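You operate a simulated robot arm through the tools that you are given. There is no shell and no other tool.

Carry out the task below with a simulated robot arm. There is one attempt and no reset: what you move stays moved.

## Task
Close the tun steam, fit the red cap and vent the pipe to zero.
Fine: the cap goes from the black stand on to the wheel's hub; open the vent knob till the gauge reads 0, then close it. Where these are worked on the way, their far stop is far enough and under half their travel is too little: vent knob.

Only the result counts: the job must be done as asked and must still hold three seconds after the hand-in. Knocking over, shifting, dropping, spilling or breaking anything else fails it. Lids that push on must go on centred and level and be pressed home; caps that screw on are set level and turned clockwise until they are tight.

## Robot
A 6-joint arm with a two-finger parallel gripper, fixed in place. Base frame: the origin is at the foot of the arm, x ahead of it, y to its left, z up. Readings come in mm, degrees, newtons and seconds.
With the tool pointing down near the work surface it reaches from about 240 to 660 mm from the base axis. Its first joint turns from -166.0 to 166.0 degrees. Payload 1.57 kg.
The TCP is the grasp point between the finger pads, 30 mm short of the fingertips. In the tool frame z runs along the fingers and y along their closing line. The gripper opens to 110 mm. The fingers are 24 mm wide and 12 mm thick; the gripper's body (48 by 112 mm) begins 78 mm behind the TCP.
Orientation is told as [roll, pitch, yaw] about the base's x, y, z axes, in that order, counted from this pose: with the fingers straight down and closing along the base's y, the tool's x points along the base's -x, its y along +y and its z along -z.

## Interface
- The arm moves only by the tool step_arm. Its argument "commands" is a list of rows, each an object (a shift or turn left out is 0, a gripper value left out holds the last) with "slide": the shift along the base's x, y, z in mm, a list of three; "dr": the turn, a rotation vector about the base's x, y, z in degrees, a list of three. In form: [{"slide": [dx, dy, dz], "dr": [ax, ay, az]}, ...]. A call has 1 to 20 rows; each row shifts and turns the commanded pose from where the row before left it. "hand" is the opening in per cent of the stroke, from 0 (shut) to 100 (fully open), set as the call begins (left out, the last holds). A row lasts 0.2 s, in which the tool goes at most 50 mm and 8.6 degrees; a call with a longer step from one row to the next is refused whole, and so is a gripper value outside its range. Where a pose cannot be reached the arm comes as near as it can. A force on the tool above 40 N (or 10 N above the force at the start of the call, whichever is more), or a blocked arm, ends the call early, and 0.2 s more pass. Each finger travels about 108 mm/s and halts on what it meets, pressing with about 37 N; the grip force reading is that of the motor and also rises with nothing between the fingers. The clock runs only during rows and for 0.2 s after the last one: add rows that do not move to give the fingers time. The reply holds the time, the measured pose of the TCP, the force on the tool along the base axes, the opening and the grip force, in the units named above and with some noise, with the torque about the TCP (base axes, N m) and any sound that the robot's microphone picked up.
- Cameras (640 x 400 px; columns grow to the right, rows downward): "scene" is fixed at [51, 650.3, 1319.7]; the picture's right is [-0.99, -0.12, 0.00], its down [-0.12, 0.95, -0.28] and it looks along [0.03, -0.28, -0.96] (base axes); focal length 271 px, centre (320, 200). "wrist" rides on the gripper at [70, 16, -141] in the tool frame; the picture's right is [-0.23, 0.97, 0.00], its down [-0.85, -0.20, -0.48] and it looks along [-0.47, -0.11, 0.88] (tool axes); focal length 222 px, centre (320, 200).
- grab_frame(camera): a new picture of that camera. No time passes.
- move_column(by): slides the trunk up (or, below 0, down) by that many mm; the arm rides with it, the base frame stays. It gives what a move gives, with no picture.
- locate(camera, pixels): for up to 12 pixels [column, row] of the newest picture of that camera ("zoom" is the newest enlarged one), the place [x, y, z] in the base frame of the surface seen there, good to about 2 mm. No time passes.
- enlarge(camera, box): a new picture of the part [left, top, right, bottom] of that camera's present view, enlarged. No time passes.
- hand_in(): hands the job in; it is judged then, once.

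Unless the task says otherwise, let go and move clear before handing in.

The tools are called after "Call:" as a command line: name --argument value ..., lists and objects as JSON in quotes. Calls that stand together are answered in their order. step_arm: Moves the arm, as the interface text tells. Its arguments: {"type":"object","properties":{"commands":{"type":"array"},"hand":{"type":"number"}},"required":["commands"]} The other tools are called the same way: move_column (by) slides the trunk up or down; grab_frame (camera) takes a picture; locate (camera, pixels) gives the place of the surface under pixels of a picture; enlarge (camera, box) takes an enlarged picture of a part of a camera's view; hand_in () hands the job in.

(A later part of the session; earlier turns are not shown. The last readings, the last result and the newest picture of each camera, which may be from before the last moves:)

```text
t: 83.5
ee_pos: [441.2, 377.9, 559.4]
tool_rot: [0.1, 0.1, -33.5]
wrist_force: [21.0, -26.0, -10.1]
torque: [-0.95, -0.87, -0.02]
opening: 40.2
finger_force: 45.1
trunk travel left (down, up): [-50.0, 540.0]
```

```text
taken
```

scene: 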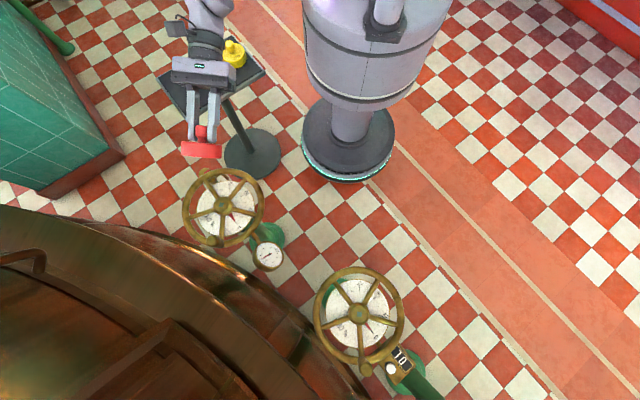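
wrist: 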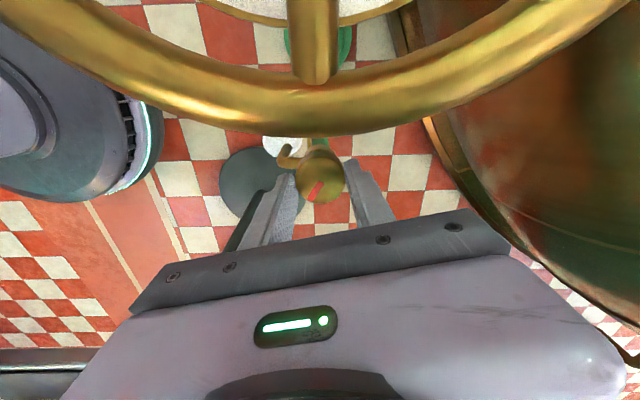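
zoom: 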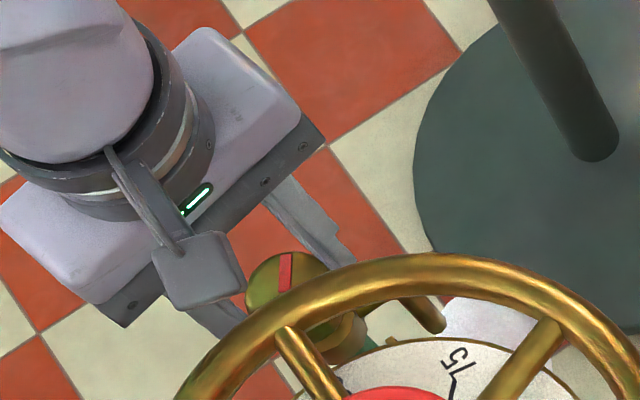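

No contact with the rim is visible; the load comes from my turning axis being slightly off the knob's axis. I'll shift the tool with the force to relieve it, then keep opening.

Call:
step_arm --commands '[{"slide": [0.8, -0.9, 0]}, {"slide": [0.8, -0.9, 0]}, {"slide": [0, 0, 0]}]'

Call:
step_arm --commands '[{"slide": [0.5, -0.6, 0]}, {"slide": [0, 0, 0]}]'

Call:
enlarge --camera "scene" --box '[245, 235, 290, 275]'

```text
t: 84.3
ee_pos: [441.1, 378.7, 559.2]
tool_rot: [0.2, 0.1, -33.6]
wrist_force: [3.5, -3.6, -15.5]
torque: [0.54, 0.13, 0.02]
opening: 40.6
finger_force: 45.4
trunk travel left (down, up): [-50.0, 540.0]
```

```text
t: 84.9
ee_pos: [440.3, 378.4, 559.4]
tool_rot: [0.1, 0.0, -33.6]
wrist_force: [-14.0, 19.8, -12.3]
torque: [1.06, 1.15, -0.01]
opening: 40.2
finger_force: 45.3
trunk travel left (down, up): [-50.0, 540.0]
```

```text
10.00 times, centred on (268, 255) of scene
```

zoom: 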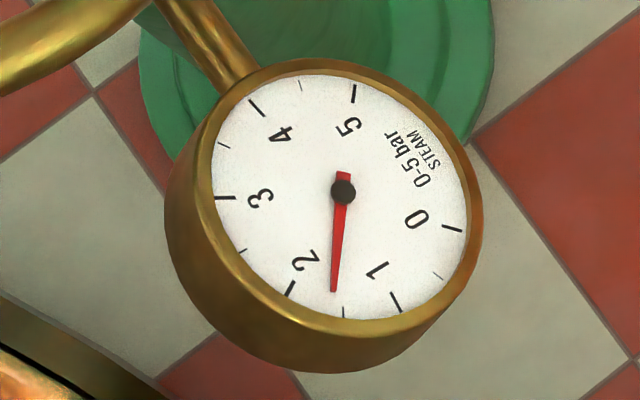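

The load is relieved after the first shift (the last half millimetre overshot, so I'll undo it); the gauge is down to about 1.6. I'll open further in steps.

Call:
step_arm --commands '[{"slide": [-0.4, 0.5, 0]}, {"slide": [0, 0, 0], "dr": [0, 0, 5]}, {"slide": [0, 0, 0], "dr": [0, 0, 5]}, {"slide": [0, 0, 0], "dr": [0, 0, 5]}, {"slide": [0, 0, 0], "dr": [0, 0, 5]}, {"slide": [0, 0, 0]}]'

Call:
enlarge --camera "wrist" --box '[260, 120, 400, 230]'

Call:
enlarge --camera "scene" --box '[180, 130, 290, 280]'

```text
t: 85.9
ee_pos: [441.1, 378.4, 559.9]
tool_rot: [0.1, 0.1, -19.7]
wrist_force: [-3.9, 10.0, -5.8]
torque: [1.03, 0.66, 0.02]
opening: 40.6
finger_force: 45.4
trunk travel left (down, up): [-50.0, 540.0]
stopped in row 4: the force on the tool passed its limit at 40 N (the readings are from after the stop); the commanded pose is now the measured one
```

```text
3.64 times, centred on (330, 175) of wrist
```

zoom: 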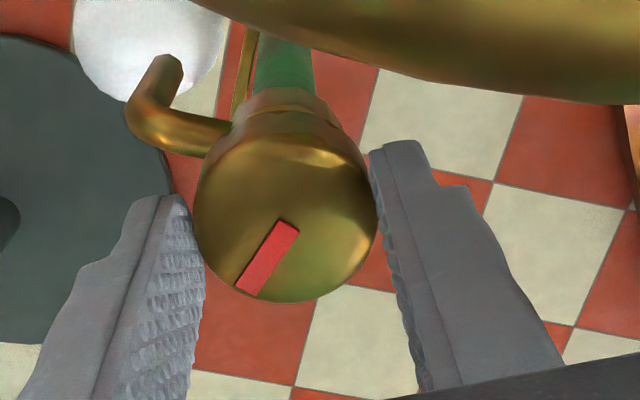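

```text
2.67 times, centred on (235, 205) of scene
```

zoom: 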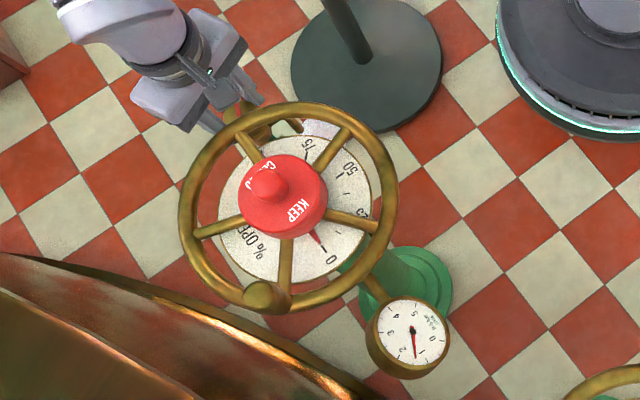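

The knob is about 69° open and the gauge around 1.2 and falling; the call stopped on side load only. I'll keep turning in small steps, recentring as needed.

Call:
step_arm --commands '[{"slide": [0, 0, 0], "dr": [0, 0, 4]}, {"slide": [0, 0, 0], "dr": [0, 0, 4]}, {"slide": [0, 0, 0]}]'

Call:
step_arm --commands '[{"slide": [0, 0, 0]}]'

```text
t: 86.7
ee_pos: [441.0, 378.9, 560.3]
tool_rot: [0.0, 0.1, -11.7]
wrist_force: [-4.4, 13.3, -10.5]
torque: [0.63, 0.58, 0.0]
opening: 40.6
finger_force: 45.2
trunk travel left (down, up): [-50.0, 540.0]
```

```text
t: 87.1
ee_pos: [440.6, 378.2, 560.6]
tool_rot: [0.0, 0.1, -11.6]
wrist_force: [-5.0, 14.5, -11.3]
torque: [0.67, 0.38, 0.03]
opening: 40.5
finger_force: 45.4
trunk travel left (down, up): [-50.0, 540.0]
```

Call:
step_arm --commands '[{"slide": [-0.1, 0.4, 0]}, {"slide": [0, 0, 0], "dr": [0, 0, 4]}, {"slide": [0, 0, 0], "dr": [0, 0, 4]}, {"slide": [0, 0, 0], "dr": [0, 0, 4]}, {"slide": [0, 0, 0]}]'

Call:
enlarge --camera "wrist" --box '[260, 120, 400, 230]'

Call:
enlarge --camera "scene" --box '[180, 130, 290, 280]'

```text
t: 88.3
ee_pos: [440.8, 378.8, 560.2]
tool_rot: [-0.1, 0.1, 0.3]
wrist_force: [-6.8, 13.7, -12.3]
torque: [0.12, 0.14, -0.13]
opening: 40.3
finger_force: 45.4
trunk travel left (down, up): [-50.0, 540.0]
```

```text
3.64 times, centred on (330, 175) of wrist
```

zoom: 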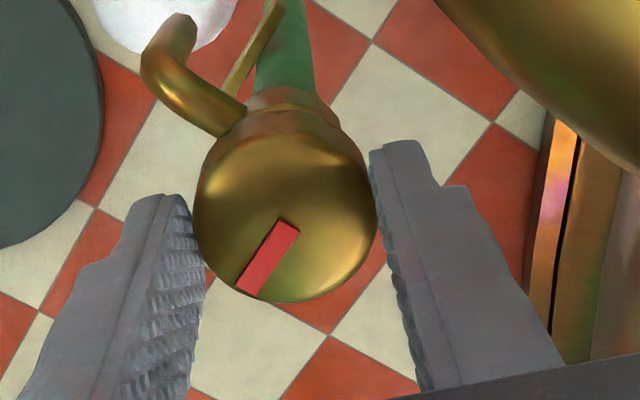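

```text
2.67 times, centred on (235, 205) of scene
```

zoom: 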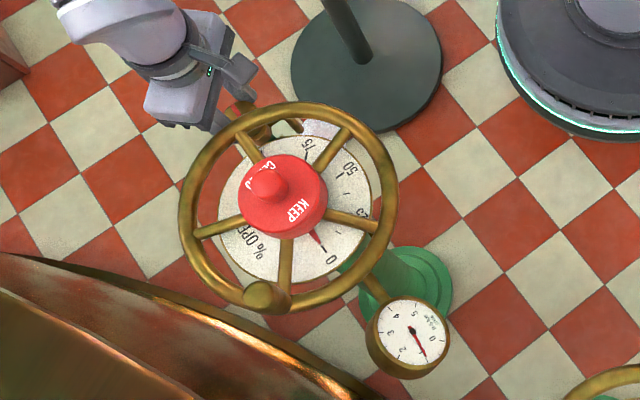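

Now about 89° open, mark still moving with the fingers, and the gauge at about 0.7. I'll carry on turning to find the far stop.

Call:
step_arm --commands '[{"slide": [-0.1, 0.3, 0], "dr": [0, 0, 4]}, {"slide": [0, 0, 0], "dr": [0, 0, 4]}, {"slide": [0, 0, 0], "dr": [0, 0, 4]}, {"slide": [0, 0, 0]}]'

Call:
enlarge --camera "wrist" --box '[260, 120, 400, 230]'

Call:
enlarge --camera "scene" --box '[245, 235, 290, 275]'

```text
t: 89.3
ee_pos: [442.9, 379.0, 560.4]
tool_rot: [0.0, 0.1, 12.4]
wrist_force: [3.2, 3.6, -1.7]
torque: [-0.35, 0.36, -0.79]
opening: 41.2
finger_force: 45.2
trunk travel left (down, up): [-50.0, 540.0]
```

```text
3.64 times, centred on (330, 175) of wrist
```

zoom: 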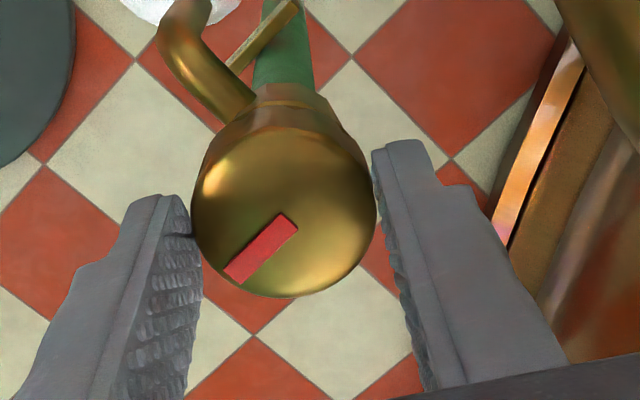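

```text
10.00 times, centred on (268, 255) of scene
```

zoom: 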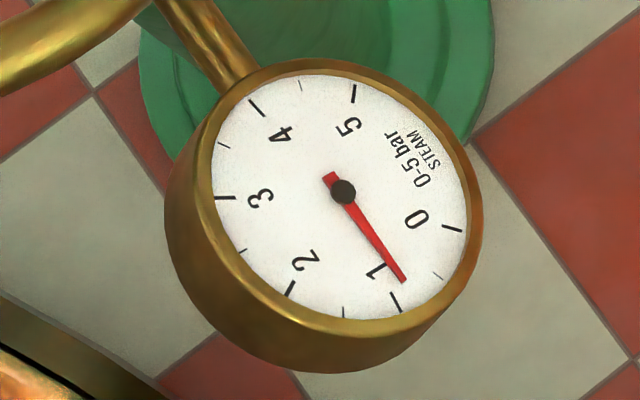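

The torque jumped to -0.79 N·m and the mark slipped relative to the fingers, so the knob is at its far stop (about a quarter turn). The gauge is about 0.85 and falling, so I'll wait.

Call:
step_arm --commands '[{"slide": [0, 0, 0], "dr": [0, 0, -2]}, {"slide": [0, 0, 0]}, {"slide": [0, 0, 0]}, {"slide": [0, 0, 0]}, {"slide": [0, 0, 0]}, {"slide": [0, 0, 0]}, {"slide": [0, 0, 0]}, {"slide": [0, 0, 0]}, {"slide": [0, 0, 0]}, {"slide": [0, 0, 0]}, {"slide": [0, 0, 0]}, {"slide": [0, 0, 0]}, {"slide": [0, 0, 0]}, {"slide": [0, 0, 0]}, {"slide": [0, 0, 0]}, {"slide": [0, 0, 0]}, {"slide": [0, 0, 0]}, {"slide": [0, 0, 0]}, {"slide": [0, 0, 0]}, {"slide": [0, 0, 0]}]'

Call:
enlarge --camera "scene" --box '[245, 235, 290, 275]'

Call:
enlarge --camera "wrist" --box '[260, 120, 400, 230]'

```text
t: 93.5
ee_pos: [441.7, 378.2, 559.7]
tool_rot: [0.2, 0.1, 10.3]
wrist_force: [11.2, -10.6, -1.0]
torque: [-0.52, -0.4, 0.02]
opening: 41.7
finger_force: 45.7
trunk travel left (down, up): [-50.0, 540.0]
```

```text
10.00 times, centred on (268, 255) of scene
```

zoom: 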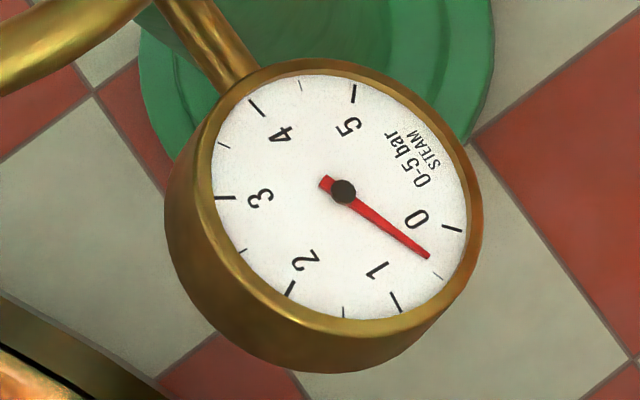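

```text
3.64 times, centred on (330, 175) of wrist
```

zoom: 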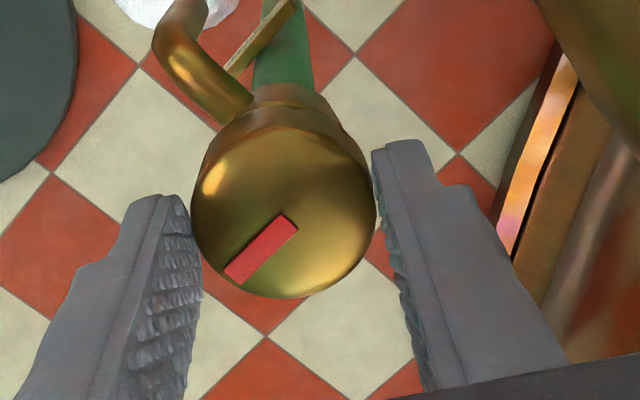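

The gauge is at about 0.4 and still falling. I'll keep waiting.

Call:
step_arm --commands '[{"slide": [0, 0, 0]}, {"slide": [0, 0, 0]}, {"slide": [0, 0, 0]}, {"slide": [0, 0, 0]}, {"slide": [0, 0, 0]}, {"slide": [0, 0, 0]}, {"slide": [0, 0, 0]}, {"slide": [0, 0, 0]}, {"slide": [0, 0, 0]}, {"slide": [0, 0, 0]}, {"slide": [0, 0, 0]}, {"slide": [0, 0, 0]}, {"slide": [0, 0, 0]}, {"slide": [0, 0, 0]}, {"slide": [0, 0, 0]}, {"slide": [0, 0, 0]}, {"slide": [0, 0, 0]}, {"slide": [0, 0, 0]}, {"slide": [0, 0, 0]}, {"slide": [0, 0, 0]}]'

Call:
step_arm --commands '[{"slide": [0, 0, 0]}, {"slide": [0, 0, 0]}, {"slide": [0, 0, 0]}, {"slide": [0, 0, 0]}, {"slide": [0, 0, 0]}, {"slide": [0, 0, 0]}, {"slide": [0, 0, 0]}, {"slide": [0, 0, 0]}, {"slide": [0, 0, 0]}, {"slide": [0, 0, 0]}, {"slide": [0, 0, 0]}, {"slide": [0, 0, 0]}, {"slide": [0, 0, 0]}, {"slide": [0, 0, 0]}, {"slide": [0, 0, 0]}, {"slide": [0, 0, 0]}, {"slide": [0, 0, 0]}, {"slide": [0, 0, 0]}, {"slide": [0, 0, 0]}, {"slide": [0, 0, 0]}]'

Call:
enlarge --camera "scene" --box '[245, 235, 290, 275]'

```text
t: 97.7
ee_pos: [442.1, 377.9, 561.0]
tool_rot: [0.1, 0.0, 10.3]
wrist_force: [10.2, -11.5, -1.3]
torque: [-0.55, -0.33, -0.01]
opening: 41.6
finger_force: 45.2
trunk travel left (down, up): [-50.0, 540.0]
```

```text
t: 101.9
ee_pos: [441.2, 378.2, 560.4]
tool_rot: [0.1, 0.2, 10.3]
wrist_force: [7.5, -10.6, -1.5]
torque: [-0.56, -0.24, 0.04]
opening: 41.9
finger_force: 45.1
trunk travel left (down, up): [-50.0, 540.0]
```

```text
10.00 times, centred on (268, 255) of scene
```

zoom: 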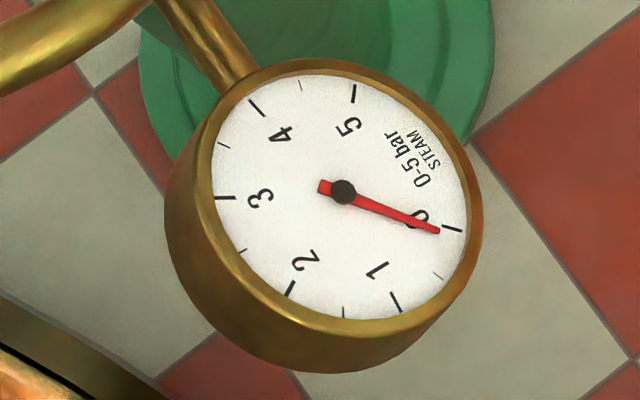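

The needle is just short of the 0 tick (about 0.1 bar). I'll wait until it settles fully on 0.

Call:
step_arm --commands '[{"slide": [0, 0, 0]}, {"slide": [0, 0, 0]}, {"slide": [0, 0, 0]}, {"slide": [0, 0, 0]}, {"slide": [0, 0, 0]}, {"slide": [0, 0, 0]}, {"slide": [0, 0, 0]}, {"slide": [0, 0, 0]}, {"slide": [0, 0, 0]}, {"slide": [0, 0, 0]}, {"slide": [0, 0, 0]}, {"slide": [0, 0, 0]}, {"slide": [0, 0, 0]}, {"slide": [0, 0, 0]}, {"slide": [0, 0, 0]}, {"slide": [0, 0, 0]}, {"slide": [0, 0, 0]}, {"slide": [0, 0, 0]}, {"slide": [0, 0, 0]}, {"slide": [0, 0, 0]}]'

Call:
step_arm --commands '[{"slide": [0, 0, 0]}, {"slide": [0, 0, 0]}, {"slide": [0, 0, 0]}, {"slide": [0, 0, 0]}, {"slide": [0, 0, 0]}, {"slide": [0, 0, 0]}, {"slide": [0, 0, 0]}, {"slide": [0, 0, 0]}, {"slide": [0, 0, 0]}, {"slide": [0, 0, 0]}, {"slide": [0, 0, 0]}, {"slide": [0, 0, 0]}, {"slide": [0, 0, 0]}, {"slide": [0, 0, 0]}, {"slide": [0, 0, 0]}, {"slide": [0, 0, 0]}, {"slide": [0, 0, 0]}, {"slide": [0, 0, 0]}, {"slide": [0, 0, 0]}, {"slide": [0, 0, 0]}]'

Call:
step_arm --commands '[{"slide": [0, 0, 0]}, {"slide": [0, 0, 0]}, {"slide": [0, 0, 0]}, {"slide": [0, 0, 0]}, {"slide": [0, 0, 0]}, {"slide": [0, 0, 0]}, {"slide": [0, 0, 0]}, {"slide": [0, 0, 0]}, {"slide": [0, 0, 0]}, {"slide": [0, 0, 0]}, {"slide": [0, 0, 0]}, {"slide": [0, 0, 0]}, {"slide": [0, 0, 0]}, {"slide": [0, 0, 0]}, {"slide": [0, 0, 0]}, {"slide": [0, 0, 0]}, {"slide": [0, 0, 0]}, {"slide": [0, 0, 0]}, {"slide": [0, 0, 0]}, {"slide": [0, 0, 0]}]'

Call:
enlarge --camera "scene" --box '[245, 235, 290, 275]'

Call:
grab_frame --camera "wrist"

```text
t: 106.1
ee_pos: [441.1, 377.1, 561.0]
tool_rot: [0.1, 0.1, 10.3]
wrist_force: [6.1, -12.1, -3.1]
torque: [-0.55, -0.27, -0.03]
opening: 41.3
finger_force: 45.4
trunk travel left (down, up): [-50.0, 540.0]
```

```text
t: 110.3
ee_pos: [441.8, 378.6, 560.6]
tool_rot: [0.1, 0.1, 10.2]
wrist_force: [4.7, -12.8, -3.3]
torque: [-0.57, -0.21, -0.01]
opening: 41.6
finger_force: 45.0
trunk travel left (down, up): [-50.0, 540.0]
```

```text
t: 114.5
ee_pos: [442.2, 378.5, 559.2]
tool_rot: [0.1, 0.1, 10.3]
wrist_force: [4.3, -12.5, -2.6]
torque: [-0.56, -0.17, 0.0]
opening: 41.5
finger_force: 45.2
trunk travel left (down, up): [-50.0, 540.0]
```

```text
10.00 times, centred on (268, 255) of scene
```

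zoom: 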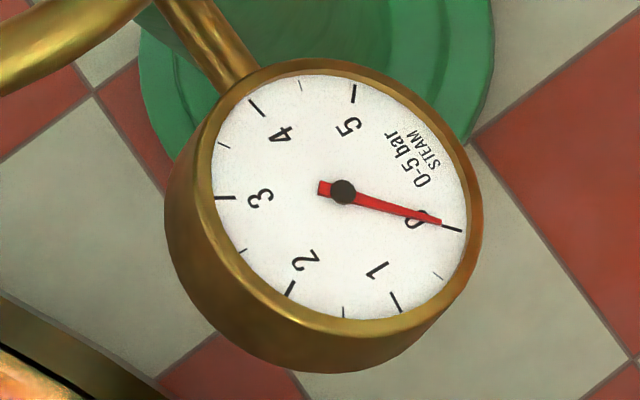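

```text
taken
```

wrist: 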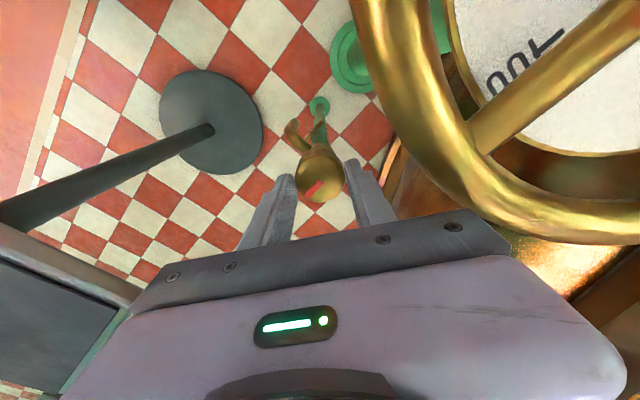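

The needle is on 0 and no steam is left at the outlet. Now I'll close the vent, turning clockwise in stages.

Call:
step_arm --commands '[{"slide": [0, -0.3, 0], "dr": [0, 0, -5]}, {"slide": [0, 0, 0], "dr": [0, 0, -5]}, {"slide": [0, 0, 0], "dr": [0, 0, -5]}, {"slide": [0, 0, 0], "dr": [0, 0, -5]}, {"slide": [0, 0, 0]}]'

Call:
enlarge --camera "wrist" --box '[260, 120, 400, 230]'

```text
t: 115.7
ee_pos: [441.5, 379.0, 560.4]
tool_rot: [0.1, 0.1, -9.7]
wrist_force: [10.2, -8.1, -1.5]
torque: [-0.46, -0.29, 0.04]
opening: 41.5
finger_force: 45.3
trunk travel left (down, up): [-50.0, 540.0]
```

```text
3.64 times, centred on (330, 175) of wrist
```

zoom: 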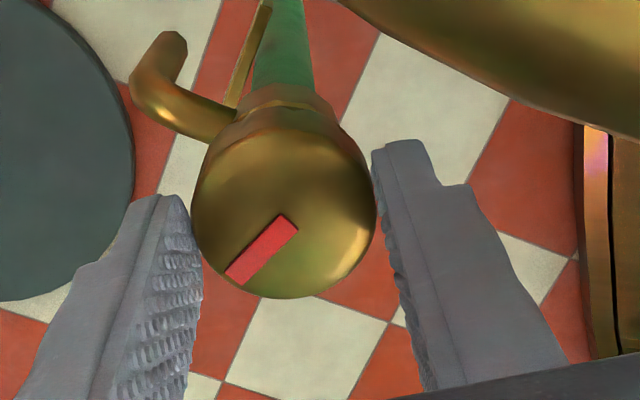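

The knob follows clockwise with little load. I'll continue closing.

Call:
step_arm --commands '[{"slide": [0.1, -0.2, 0], "dr": [0, 0, -5]}, {"slide": [0, 0, 0], "dr": [0, 0, -5]}, {"slide": [0, 0, 0], "dr": [0, 0, -5]}, {"slide": [0, 0, 0], "dr": [0, 0, -5]}, {"slide": [0, 0, 0], "dr": [0, 0, -5]}, {"slide": [0, 0, 0]}]'

Call:
step_arm --commands '[{"slide": [0, 0, 0], "dr": [0, 0, -5]}, {"slide": [0, 0, 0], "dr": [0, 0, -5]}, {"slide": [0, 0, 0], "dr": [0, 0, -5]}, {"slide": [0, 0, 0], "dr": [0, 0, -5]}, {"slide": [0, 0, 0]}]'

Call:
enlarge --camera "wrist" --box '[260, 120, 400, 230]'

```text
t: 117.1
ee_pos: [440.7, 377.6, 560.5]
tool_rot: [0.1, 0.1, -34.8]
wrist_force: [9.3, -1.5, -0.1]
torque: [-0.3, -0.25, 0.01]
opening: 41.5
finger_force: 45.5
trunk travel left (down, up): [-50.0, 540.0]
```

```text
t: 118.3
ee_pos: [441.9, 377.6, 559.6]
tool_rot: [0.1, 0.0, -54.8]
wrist_force: [17.5, 2.4, 0.9]
torque: [-0.16, -0.54, 0.02]
opening: 41.8
finger_force: 45.0
trunk travel left (down, up): [-50.0, 540.0]
```

```text
3.64 times, centred on (330, 175) of wrist
```

zoom: 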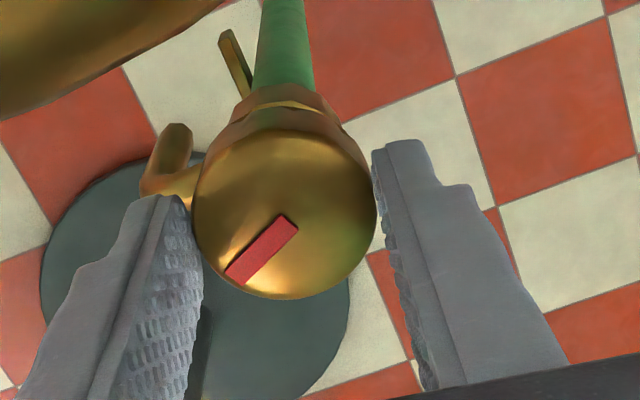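

The vent is most of the way back (tool yaw -54.8). I'll correct the slight +x load and continue to the closed stop.

Call:
step_arm --commands '[{"slide": [0.6, 0, 0], "dr": [0, 0, -5]}, {"slide": [0, 0, 0], "dr": [0, 0, -5]}, {"slide": [0, 0, 0], "dr": [0, 0, -5]}, {"slide": [0, 0, 0], "dr": [0, 0, -5]}, {"slide": [0, 0, 0]}]'

Call:
step_arm --commands '[{"slide": [0, 0, 0], "dr": [0, 0, -4]}, {"slide": [0, 0, 0], "dr": [0, 0, -4]}, {"slide": [0, 0, 0]}]'

Call:
enlarge --camera "wrist" --box '[260, 120, 400, 230]'

```text
t: 119.5
ee_pos: [443.1, 379.0, 560.9]
tool_rot: [0.1, 0.2, -74.9]
wrist_force: [17.4, 5.3, 7.4]
torque: [-0.21, -0.37, 0.0]
opening: 41.3
finger_force: 44.8
trunk travel left (down, up): [-50.0, 540.0]
```

```text
t: 120.3
ee_pos: [442.5, 379.3, 559.6]
tool_rot: [0.1, 0.2, -82.7]
wrist_force: [14.0, 9.5, 6.5]
torque: [0.14, -0.2, 0.49]
opening: 41.1
finger_force: 45.8
trunk travel left (down, up): [-50.0, 540.0]
```

```text
3.64 times, centred on (330, 175) of wrist
```

zoom: 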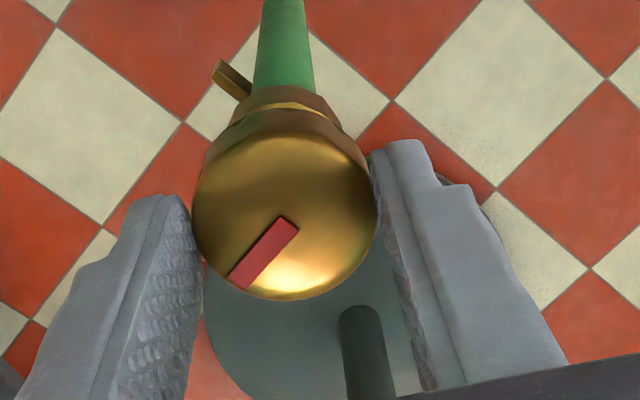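

The torque is rising (0.49 N·m), so the knob is at or near its closed stop. I'll turn a little further to make sure it is fully shut.

Call:
step_arm --commands '[{"slide": [0, 0, 0], "dr": [0, 0, -4]}, {"slide": [0, 0, 0], "dr": [0, 0, -3]}, {"slide": [0, 0, 0]}]'

Call:
enlarge --camera "wrist" --box '[260, 120, 400, 230]'

```text
t: 121.1
ee_pos: [441.9, 378.7, 560.2]
tool_rot: [0.1, 0.1, -89.8]
wrist_force: [15.6, 5.4, 4.9]
torque: [0.17, -0.51, 0.25]
opening: 40.6
finger_force: 45.1
trunk travel left (down, up): [-50.0, 540.0]
```

```text
3.64 times, centred on (330, 175) of wrist
```

zoom: 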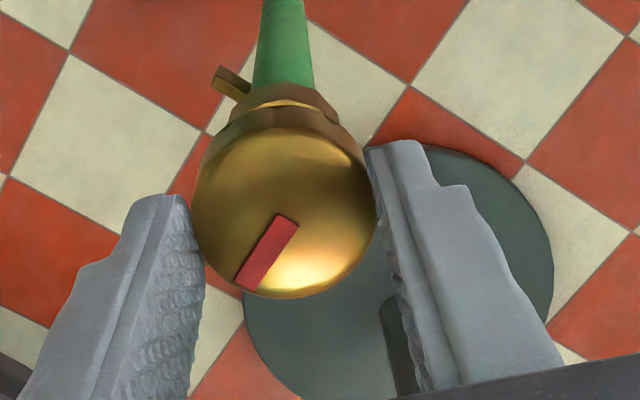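

The mark is back in its original place relative to the fingers (zoom [265,250]) with the fingers slipping at the stop, so the vent is shut. I'll release and rise straight up.

Call:
step_arm --commands '[{"slide": [0, 0, 0], "dr": [0, 0, 1]}, {"slide": [0, 0, 0]}, {"slide": [0, 0, 0]}, {"slide": [0, 0, 0]}]' --hand 57

Call:
step_arm --commands '[{"slide": [0, 0, 10]}, {"slide": [0, 0, 25]}, {"slide": [0, 0, 40]}, {"slide": [0, 0, 40]}, {"slide": [0, 0, 40]}, {"slide": [0, 0, 40]}, {"slide": [0, -30, 30]}, {"slide": [0, -40, 0]}, {"slide": [0, 0, 0]}]'

Call:
grab_frame --camera "scene"

Call:
enlarge --camera "scene" --box '[180, 155, 290, 275]'

Call:
enlarge --camera "scene" --box '[195, 160, 240, 200]'

Call:
enlarge --camera "scene" --box '[245, 235, 290, 275]'

Call:
grab_frame --camera "wrist"

```text
t: 122.1
ee_pos: [443.1, 377.2, 560.5]
tool_rot: [0.2, 0.1, -88.7]
wrist_force: [0.2, 0.0, 0.4]
torque: [0.0, -0.02, -0.01]
opening: 62.7
finger_force: 0.0
trunk travel left (down, up): [-50.0, 540.0]
```

```text
t: 124.1
ee_pos: [440.1, 307.0, 783.2]
tool_rot: [0.1, 0.1, -88.7]
wrist_force: [-0.4, -0.2, 0.4]
torque: [0.02, -0.02, 0.01]
opening: 62.7
finger_force: 0.0
trunk travel left (down, up): [-50.0, 540.0]
```

```text
taken
```

scene: 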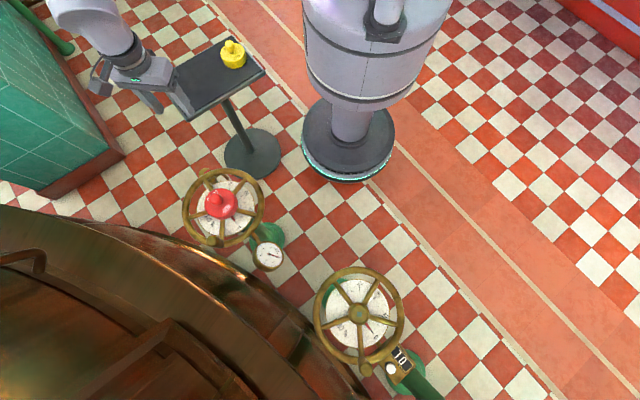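

```text
3.33 times, centred on (235, 215) of scene
```

zoom: 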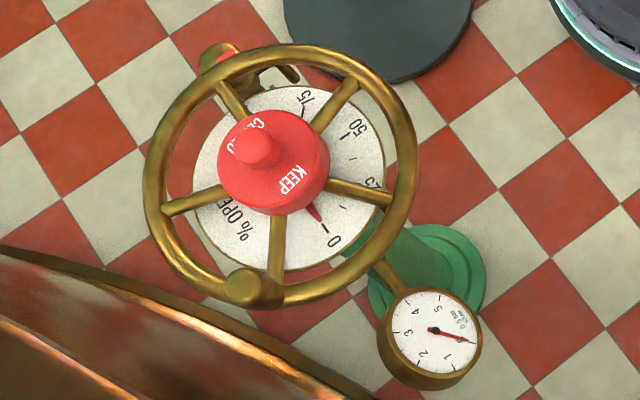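

```text
10.00 times, centred on (218, 180) of scene
```

zoom: 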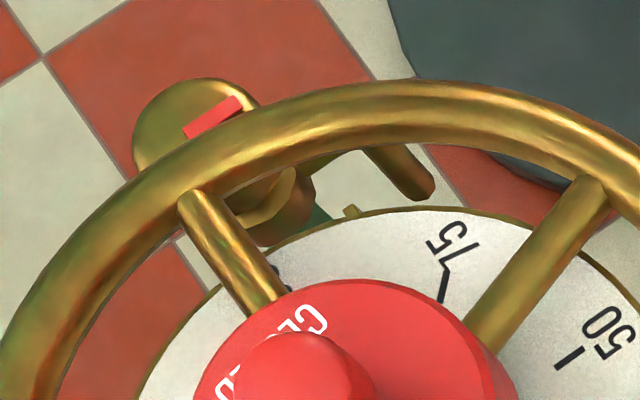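

```text
10.00 times, centred on (268, 255) of scene
```

zoom: 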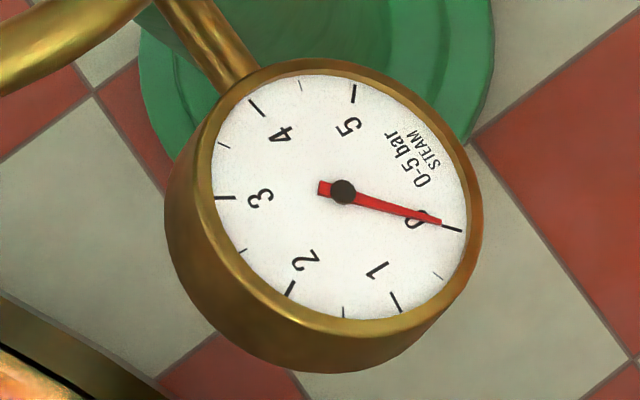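

```text
taken
```

wrist: 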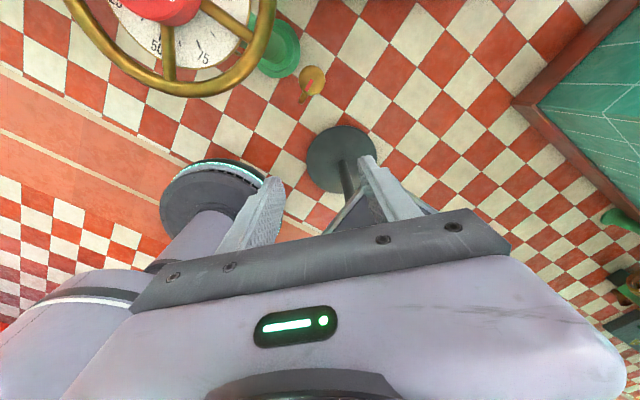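

Everything reads right: gauge on 0 with the vent mark exactly where it started, dial pointer on 0, cap on the hub, yellow cap undisturbed. To be sure the cap is fully home I'll give its knob one gentle straight press with closed fingers.

Call:
step_arm --commands '[{"slide": [-15, 25, 5]}, {"slide": [-20, 32, 5]}, {"slide": [-20, 32, 0]}, {"slide": [-20, 32, 0]}, {"slide": [-20, 32, 0]}, {"slide": [-15, 25, 0]}, {"slide": [-5, 8.5, 0]}, {"slide": [0, 0, 0]}, {"slide": [0, 0, 0]}]' --hand 0

Call:
step_arm --commands '[{"slide": [0, 0, -20]}, {"slide": [0, 0, -15]}, {"slide": [0, 0, -10]}, {"slide": [0, 0, 0]}]'

Call:
grab_frame --camera "wrist"

Call:
enlarge --camera "scene" --box '[190, 165, 270, 245]'

```text
t: 126.1
ee_pos: [326.0, 495.9, 795.1]
tool_rot: [0.1, 0.1, -88.7]
wrist_force: [0.3, 0.5, 0.3]
torque: [0.03, 0.0, 0.0]
opening: 0.2
finger_force: 21.2
trunk travel left (down, up): [-50.0, 540.0]
```

```text
t: 127.1
ee_pos: [327.2, 493.3, 749.9]
tool_rot: [0.1, 0.2, -88.8]
wrist_force: [0.0, 0.2, -1.1]
torque: [-0.04, 0.01, 0.0]
opening: 0.4
finger_force: 21.3
trunk travel left (down, up): [-50.0, 540.0]
```

```text
taken
```

wrist: 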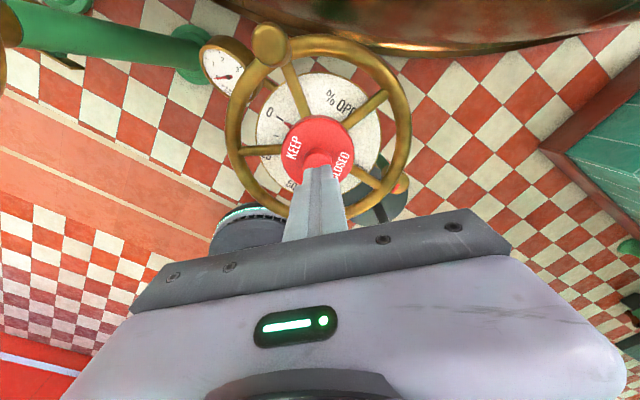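

```text
5.00 times, centred on (230, 205) of scene
```

zoom: 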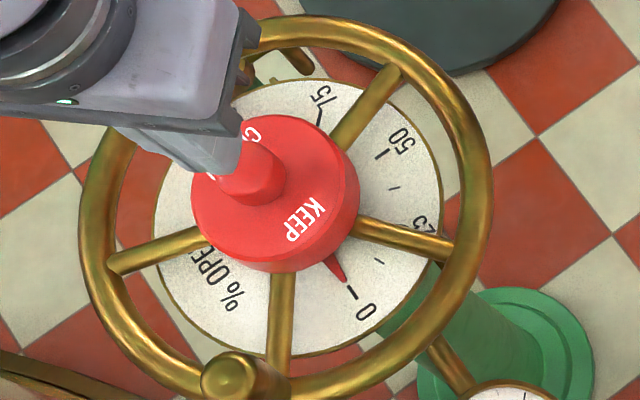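

The closed fingers are centred above the knob with about 22 mm to go. I'll lower until contact and press lightly.

Call:
step_arm --commands '[{"slide": [-1.2, 0, -8]}, {"slide": [0, 0, -6]}, {"slide": [0, 0, -3]}, {"slide": [0, 0, 0]}]'

Call:
step_arm --commands '[{"slide": [0, 0, -2]}, {"slide": [0, 0, -2]}, {"slide": [0, 0, -1]}, {"slide": [0, 0, 0]}]'

Call:
step_arm --commands '[{"slide": [0, 0, -1]}, {"slide": [0, 0, -1]}, {"slide": [0, 0, 0]}]'

```text
t: 128.1
ee_pos: [326.9, 493.5, 732.4]
tool_rot: [0.0, 0.1, -88.7]
wrist_force: [-0.6, 0.5, -0.2]
torque: [0.03, 0.01, -0.02]
opening: 0.0
finger_force: 21.2
trunk travel left (down, up): [-50.0, 540.0]
```

```text
t: 129.1
ee_pos: [324.9, 494.7, 728.9]
tool_rot: [0.1, 0.1, -88.7]
wrist_force: [-0.6, -0.1, 2.3]
torque: [-0.03, 0.03, -0.04]
opening: 0.2
finger_force: 21.2
trunk travel left (down, up): [-50.0, 540.0]
```

```text
t: 129.9
ee_pos: [325.5, 495.5, 729.2]
tool_rot: [0.2, 0.3, -88.8]
wrist_force: [3.2, -2.7, 26.4]
torque: [-0.21, -0.09, 0.0]
opening: 0.1
finger_force: 21.4
trunk travel left (down, up): [-50.0, 540.0]
```

A 26 N press meets a solid stop with no movement. One more half-millimetre, then I'll lift off and check.

Call:
step_arm --commands '[{"slide": [0, 0, -0.6]}, {"slide": [0, 0, 0]}]'

Call:
step_arm --commands '[{"slide": [0, 0, 2]}, {"slide": [0, 0, 8]}, {"slide": [0, 0, 20]}, {"slide": [0, 0, 30]}, {"slide": [15, -30, 20]}, {"slide": [20, -40, 0]}, {"slide": [20, -40, 0]}, {"slide": [20, -40, 0]}, {"slide": [20, -40, 0]}, {"slide": [0, 0, 0]}]'

Call:
enlarge --camera "scene" --box '[190, 165, 270, 245]'

Call:
enlarge --camera "scene" --box '[204, 180, 254, 222]'

Call:
locate --camera "zoom" --pixels '[[88, 215], [100, 270], [140, 318], [200, 345], [260, 345], [320, 315], [360, 255], [373, 200], [345, 120], [290, 85], [235, 76], [200, 160]]'

Call:
enlarge --camera "scene" --box '[245, 235, 290, 275]'

```text
t: 130.5
ee_pos: [326.4, 494.5, 728.5]
tool_rot: [0.2, 0.3, -88.7]
wrist_force: [6.7, 0.2, 38.6]
torque: [-0.17, -0.23, -0.02]
opening: 0.0
finger_force: 21.2
trunk travel left (down, up): [-50.0, 540.0]
```

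```text
t: 132.7
ee_pos: [421.2, 303.7, 807.2]
tool_rot: [0.1, 0.1, -88.7]
wrist_force: [0.3, -0.4, 0.4]
torque: [0.03, 0.02, -0.01]
opening: 0.1
finger_force: 21.1
trunk travel left (down, up): [-50.0, 540.0]
```

```text
5.00 times, centred on (230, 205) of scene
```

zoom: 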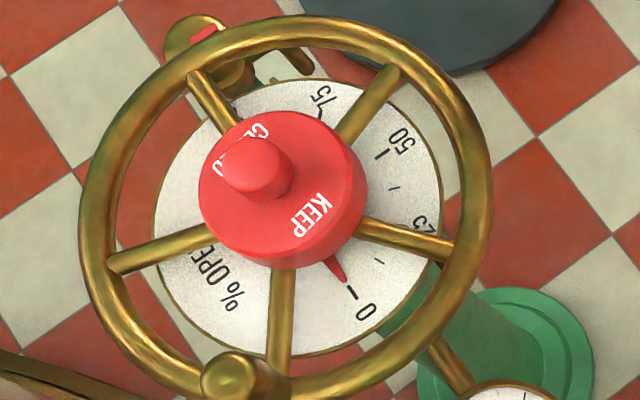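

```text
9.52 times, centred on (229, 201) of scene
```

zoom: 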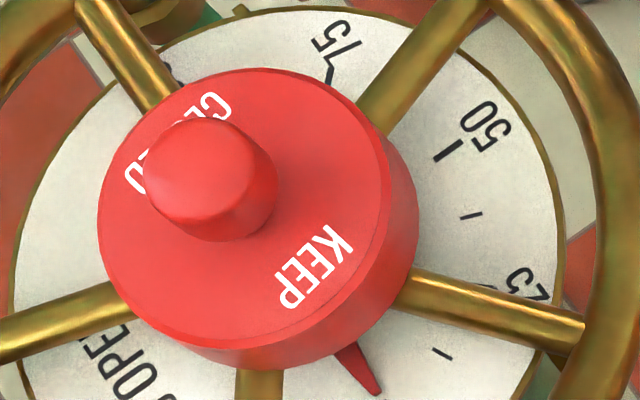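

```text
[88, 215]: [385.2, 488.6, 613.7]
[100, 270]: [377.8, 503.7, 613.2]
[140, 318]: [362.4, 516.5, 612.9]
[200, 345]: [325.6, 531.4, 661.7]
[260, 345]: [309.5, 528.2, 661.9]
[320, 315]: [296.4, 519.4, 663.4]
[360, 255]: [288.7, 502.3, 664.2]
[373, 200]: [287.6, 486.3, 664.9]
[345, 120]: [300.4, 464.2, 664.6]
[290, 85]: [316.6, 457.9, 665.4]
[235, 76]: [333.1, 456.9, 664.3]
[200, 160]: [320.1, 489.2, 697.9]
```

```text
10.00 times, centred on (268, 255) of scene
```

zoom: 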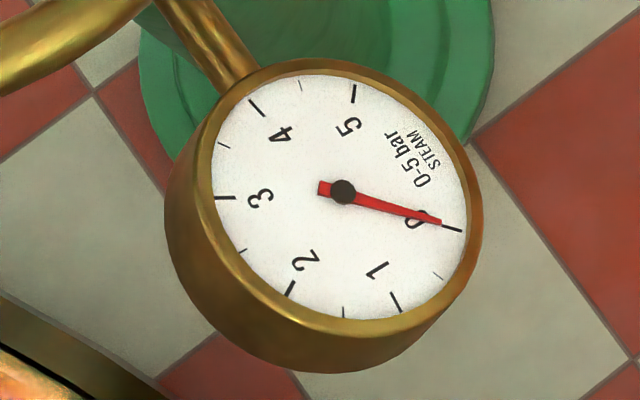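

The press nudged the cap sideways a little (its outline moved from about zoom x 85–405 to 98–418). I'll measure its new centre.

Call:
enlarge --camera "scene" --box '[204, 180, 254, 222]'

Call:
locate --camera "zoom" --pixels '[[102, 210], [110, 262], [145, 310], [205, 340], [265, 342], [325, 310], [375, 245], [388, 195], [365, 125], [300, 78], [240, 71], [175, 95]]'

Call:
locate --camera "zoom" --pixels '[[150, 260], [220, 290], [300, 300], [350, 240], [370, 180], [330, 110], [270, 85], [160, 290], [300, 200], [414, 220], [410, 260], [385, 300]]'

Call:
grab_frame --camera "wrist"

```text
9.52 times, centred on (229, 201) of scene
```

zoom: 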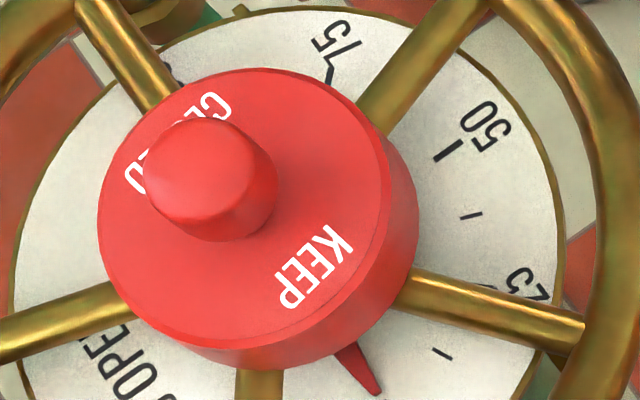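

```text
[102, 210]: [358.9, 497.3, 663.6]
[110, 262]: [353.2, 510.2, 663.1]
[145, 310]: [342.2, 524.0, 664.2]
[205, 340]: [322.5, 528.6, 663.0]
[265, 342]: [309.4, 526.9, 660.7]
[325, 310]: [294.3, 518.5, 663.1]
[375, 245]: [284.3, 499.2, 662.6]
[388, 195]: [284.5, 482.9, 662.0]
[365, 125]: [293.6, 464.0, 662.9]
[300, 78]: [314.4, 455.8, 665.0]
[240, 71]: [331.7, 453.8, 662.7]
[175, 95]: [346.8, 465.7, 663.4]
```

```text
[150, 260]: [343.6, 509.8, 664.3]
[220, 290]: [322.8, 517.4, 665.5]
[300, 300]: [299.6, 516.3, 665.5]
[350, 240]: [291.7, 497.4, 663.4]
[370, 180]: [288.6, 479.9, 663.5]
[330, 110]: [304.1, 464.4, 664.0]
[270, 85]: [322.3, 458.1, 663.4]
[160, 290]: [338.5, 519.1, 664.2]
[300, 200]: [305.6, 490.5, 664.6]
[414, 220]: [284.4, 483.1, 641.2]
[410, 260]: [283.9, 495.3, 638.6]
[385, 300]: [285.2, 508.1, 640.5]
```

```text
taken
```

wrist: 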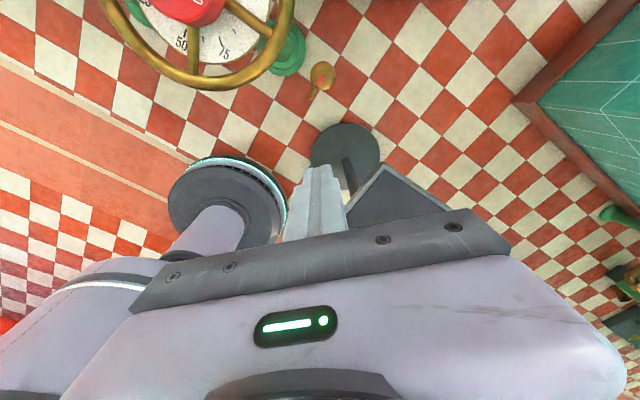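

The cap's centre is now about (321.6,491.7), roughly 4–5 mm off the hub (325.4,494.8), though still level. I'd rather have it centred, so I'll take the knob again, lift slightly, shift it back and set it down.

Call:
step_arm --commands '[{"slide": [-15, 28, 0]}, {"slide": [-20, 38, 0]}, {"slide": [-20, 38, 0]}, {"slide": [-20, 38, 0]}, {"slide": [-18, 34, -10]}, {"slide": [-6.6, 12, -15]}, {"slide": [0, 0, -15]}, {"slide": [0, 0, 0]}, {"slide": [0, 0, 0]}]' --hand 50

Call:
step_arm --commands '[{"slide": [0, 0, 0]}]'

Call:
step_arm --commands '[{"slide": [0, 0, 0]}]'

Call:
enlarge --camera "wrist" --box '[240, 80, 400, 220]'

```text
t: 134.7
ee_pos: [320.4, 492.2, 765.1]
tool_rot: [0.0, 0.0, -88.7]
wrist_force: [-0.4, 0.5, -0.8]
torque: [0.03, -0.01, -0.01]
opening: 54.9
finger_force: 0.0
trunk travel left (down, up): [-50.0, 540.0]
```

```text
t: 135.1
ee_pos: [320.8, 492.8, 764.6]
tool_rot: [0.1, 0.1, -88.7]
wrist_force: [-0.1, 1.0, 0.9]
torque: [-0.02, -0.01, -0.02]
opening: 55.0
finger_force: 0.0
trunk travel left (down, up): [-50.0, 540.0]
```

```text
t: 135.5
ee_pos: [320.4, 491.4, 765.3]
tool_rot: [0.1, 0.1, -88.7]
wrist_force: [-0.3, -0.3, -1.0]
torque: [-0.01, 0.0, 0.01]
opening: 55.1
finger_force: 0.1
trunk travel left (down, up): [-50.0, 540.0]
```

```text
2.86 times, centred on (320, 150) of wrist
```

zoom: 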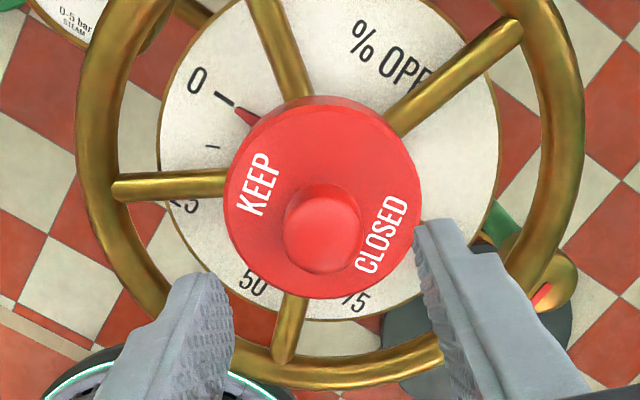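

I'm above the cap at (320.5,492.1,765). I'll measure the cap's centre in this view for the grip.

Call:
locate --camera "zoom" --pixels '[[229, 200], [419, 195], [318, 108], [310, 294], [255, 135], [385, 270], [260, 270], [395, 135], [288, 232], [357, 232], [322, 203], [322, 268]]'

```text
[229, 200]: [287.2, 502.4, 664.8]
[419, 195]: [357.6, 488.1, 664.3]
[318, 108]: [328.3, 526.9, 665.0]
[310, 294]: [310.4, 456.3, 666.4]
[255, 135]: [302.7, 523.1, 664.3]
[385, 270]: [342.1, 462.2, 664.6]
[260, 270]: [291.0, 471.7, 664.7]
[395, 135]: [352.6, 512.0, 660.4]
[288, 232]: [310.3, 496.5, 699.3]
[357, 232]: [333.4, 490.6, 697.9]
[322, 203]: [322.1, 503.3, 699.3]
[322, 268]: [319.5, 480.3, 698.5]
```

The cap's centre is (321.6,492.3). I'll shift 1 mm, descend so the tips are ~4 mm above the cap's body, and close.

Call:
step_arm --commands '[{"slide": [1, 0.2, -20]}, {"slide": [0, 0, -20]}, {"slide": [0, 0, -15]}, {"slide": [0, 0, -7]}, {"slide": [0, 0, -4]}, {"slide": [0, 0, 0]}]'

Call:
step_arm --commands '[{"slide": [0, 0, 0]}, {"slide": [0, 0, 0]}, {"slide": [0, 0, 0]}, {"slide": [0, 0, 0]}]' --hand 0

Call:
step_arm --commands '[{"slide": [0, 0, 1]}, {"slide": [0, 0, 1.5]}, {"slide": [0, 0, 1.5]}, {"slide": [0, 0, 0]}, {"slide": [0, 0, 0]}]'

Call:
enlarge --camera "scene" --box '[204, 180, 254, 222]'

```text
t: 136.9
ee_pos: [321.4, 493.4, 699.8]
tool_rot: [0.1, 0.2, -88.8]
wrist_force: [-0.6, 0.1, 0.2]
torque: [0.0, -0.04, -0.02]
opening: 54.9
finger_force: 0.1
trunk travel left (down, up): [-50.0, 540.0]
```

```text
t: 137.9
ee_pos: [321.7, 493.1, 700.9]
tool_rot: [0.1, 0.1, -88.8]
wrist_force: [-0.6, -0.5, -0.7]
torque: [0.01, 0.0, -0.01]
opening: 26.9
finger_force: 37.5
trunk travel left (down, up): [-50.0, 540.0]
```

```text
t: 139.1
ee_pos: [320.6, 492.2, 702.4]
tool_rot: [0.1, 0.1, -88.7]
wrist_force: [0.0, -0.5, -1.4]
torque: [0.0, -0.03, -0.04]
opening: 26.7
finger_force: 36.8
trunk travel left (down, up): [-50.0, 540.0]
```

```text
9.52 times, centred on (229, 201) of scene
```

zoom: 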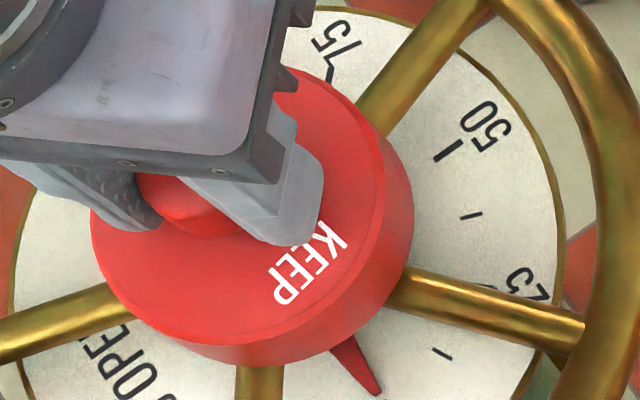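

The cap is held and lifted about 3–4 mm. I'll shift it (+3.9,+2.4) to the hub's centre and lower it gently until it just touches.

Call:
step_arm --commands '[{"slide": [1.3, 0.8, 0]}, {"slide": [1.3, 0.8, 0]}, {"slide": [1.3, 0.8, 0]}, {"slide": [0, 0, 0]}, {"slide": [0, 0, 0]}]'

Call:
step_arm --commands '[{"slide": [0, 0, -1]}, {"slide": [0, 0, -1]}, {"slide": [0, 0, -1]}, {"slide": [0, 0, 0]}]'

Call:
step_arm --commands '[{"slide": [0, 0, -0.7]}, {"slide": [0, 0, 0]}]'

Call:
step_arm --commands '[{"slide": [0, 0, -0.7]}, {"slide": [0, 0, 0]}]'

```text
t: 140.3
ee_pos: [326.1, 495.2, 703.4]
tool_rot: [0.1, 0.1, -88.7]
wrist_force: [-0.4, -0.5, -1.0]
torque: [-0.02, -0.05, 0.02]
opening: 26.9
finger_force: 37.0
trunk travel left (down, up): [-50.0, 540.0]
```

```text
t: 141.3
ee_pos: [326.6, 494.3, 699.4]
tool_rot: [0.1, 0.2, -88.7]
wrist_force: [-0.2, -1.1, -1.3]
torque: [0.0, 0.01, 0.01]
opening: 26.8
finger_force: 37.1
trunk travel left (down, up): [-50.0, 540.0]
```

```text
t: 141.9
ee_pos: [326.2, 494.0, 698.6]
tool_rot: [0.1, 0.2, -88.7]
wrist_force: [-0.8, -1.6, 4.8]
torque: [-0.11, 0.12, -0.04]
opening: 26.8
finger_force: 37.2
trunk travel left (down, up): [-50.0, 540.0]
```

```text
t: 142.5
ee_pos: [325.8, 495.6, 699.5]
tool_rot: [0.1, 0.2, -88.6]
wrist_force: [-0.8, 0.0, 11.7]
torque: [-0.32, 0.18, 0.0]
opening: 26.8
finger_force: 36.7
trunk travel left (down, up): [-50.0, 540.0]
```

Contact at 11.7 N. I'll press to about 30 N while holding the knob, then ease off and measure before release.

Call:
step_arm --commands '[{"slide": [0, 0, -0.7]}, {"slide": [0, 0, -0.7]}, {"slide": [0, 0, 0]}]'

Call:
step_arm --commands '[{"slide": [0, 0, 0.8]}, {"slide": [0, 0, 0.7]}, {"slide": [0, 0, 0]}]'

Call:
enlarge --camera "scene" --box '[204, 180, 254, 222]'

Call:
locate --camera "zoom" --pixels '[[145, 318], [205, 340], [260, 338], [320, 310], [360, 255], [370, 200], [350, 130], [398, 220], [392, 265], [370, 310], [330, 340], [280, 360]]'

```text
t: 143.3
ee_pos: [326.0, 494.8, 700.1]
tool_rot: [0.3, 0.3, -88.7]
wrist_force: [4.3, -0.9, 30.5]
torque: [-0.75, 0.08, 0.01]
opening: 26.9
finger_force: 36.4
trunk travel left (down, up): [-50.0, 540.0]
```

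```text
t: 144.1
ee_pos: [325.2, 493.9, 699.9]
tool_rot: [0.1, 0.1, -88.7]
wrist_force: [6.4, 3.2, 19.2]
torque: [0.43, -0.13, -0.14]
opening: 26.6
finger_force: 37.2
trunk travel left (down, up): [-50.0, 540.0]
```

```text
9.52 times, centred on (229, 201) of scene
```

zoom: 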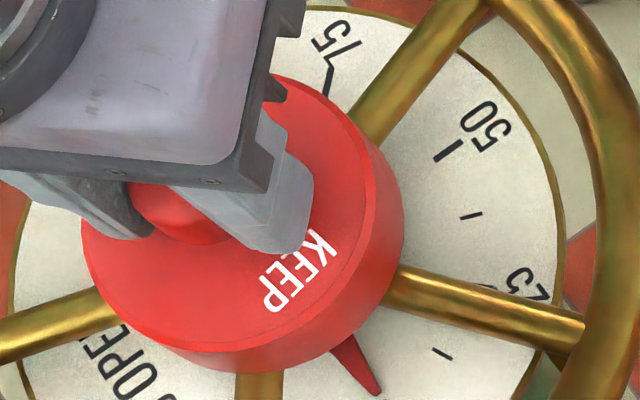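

```text
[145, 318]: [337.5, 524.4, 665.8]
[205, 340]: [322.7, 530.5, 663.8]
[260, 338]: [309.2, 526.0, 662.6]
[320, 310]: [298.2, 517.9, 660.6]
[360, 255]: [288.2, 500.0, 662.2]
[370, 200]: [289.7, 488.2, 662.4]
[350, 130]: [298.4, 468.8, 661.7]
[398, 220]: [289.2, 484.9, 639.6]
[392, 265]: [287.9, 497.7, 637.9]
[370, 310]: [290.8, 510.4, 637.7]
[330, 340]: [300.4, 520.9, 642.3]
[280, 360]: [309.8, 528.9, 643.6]
```

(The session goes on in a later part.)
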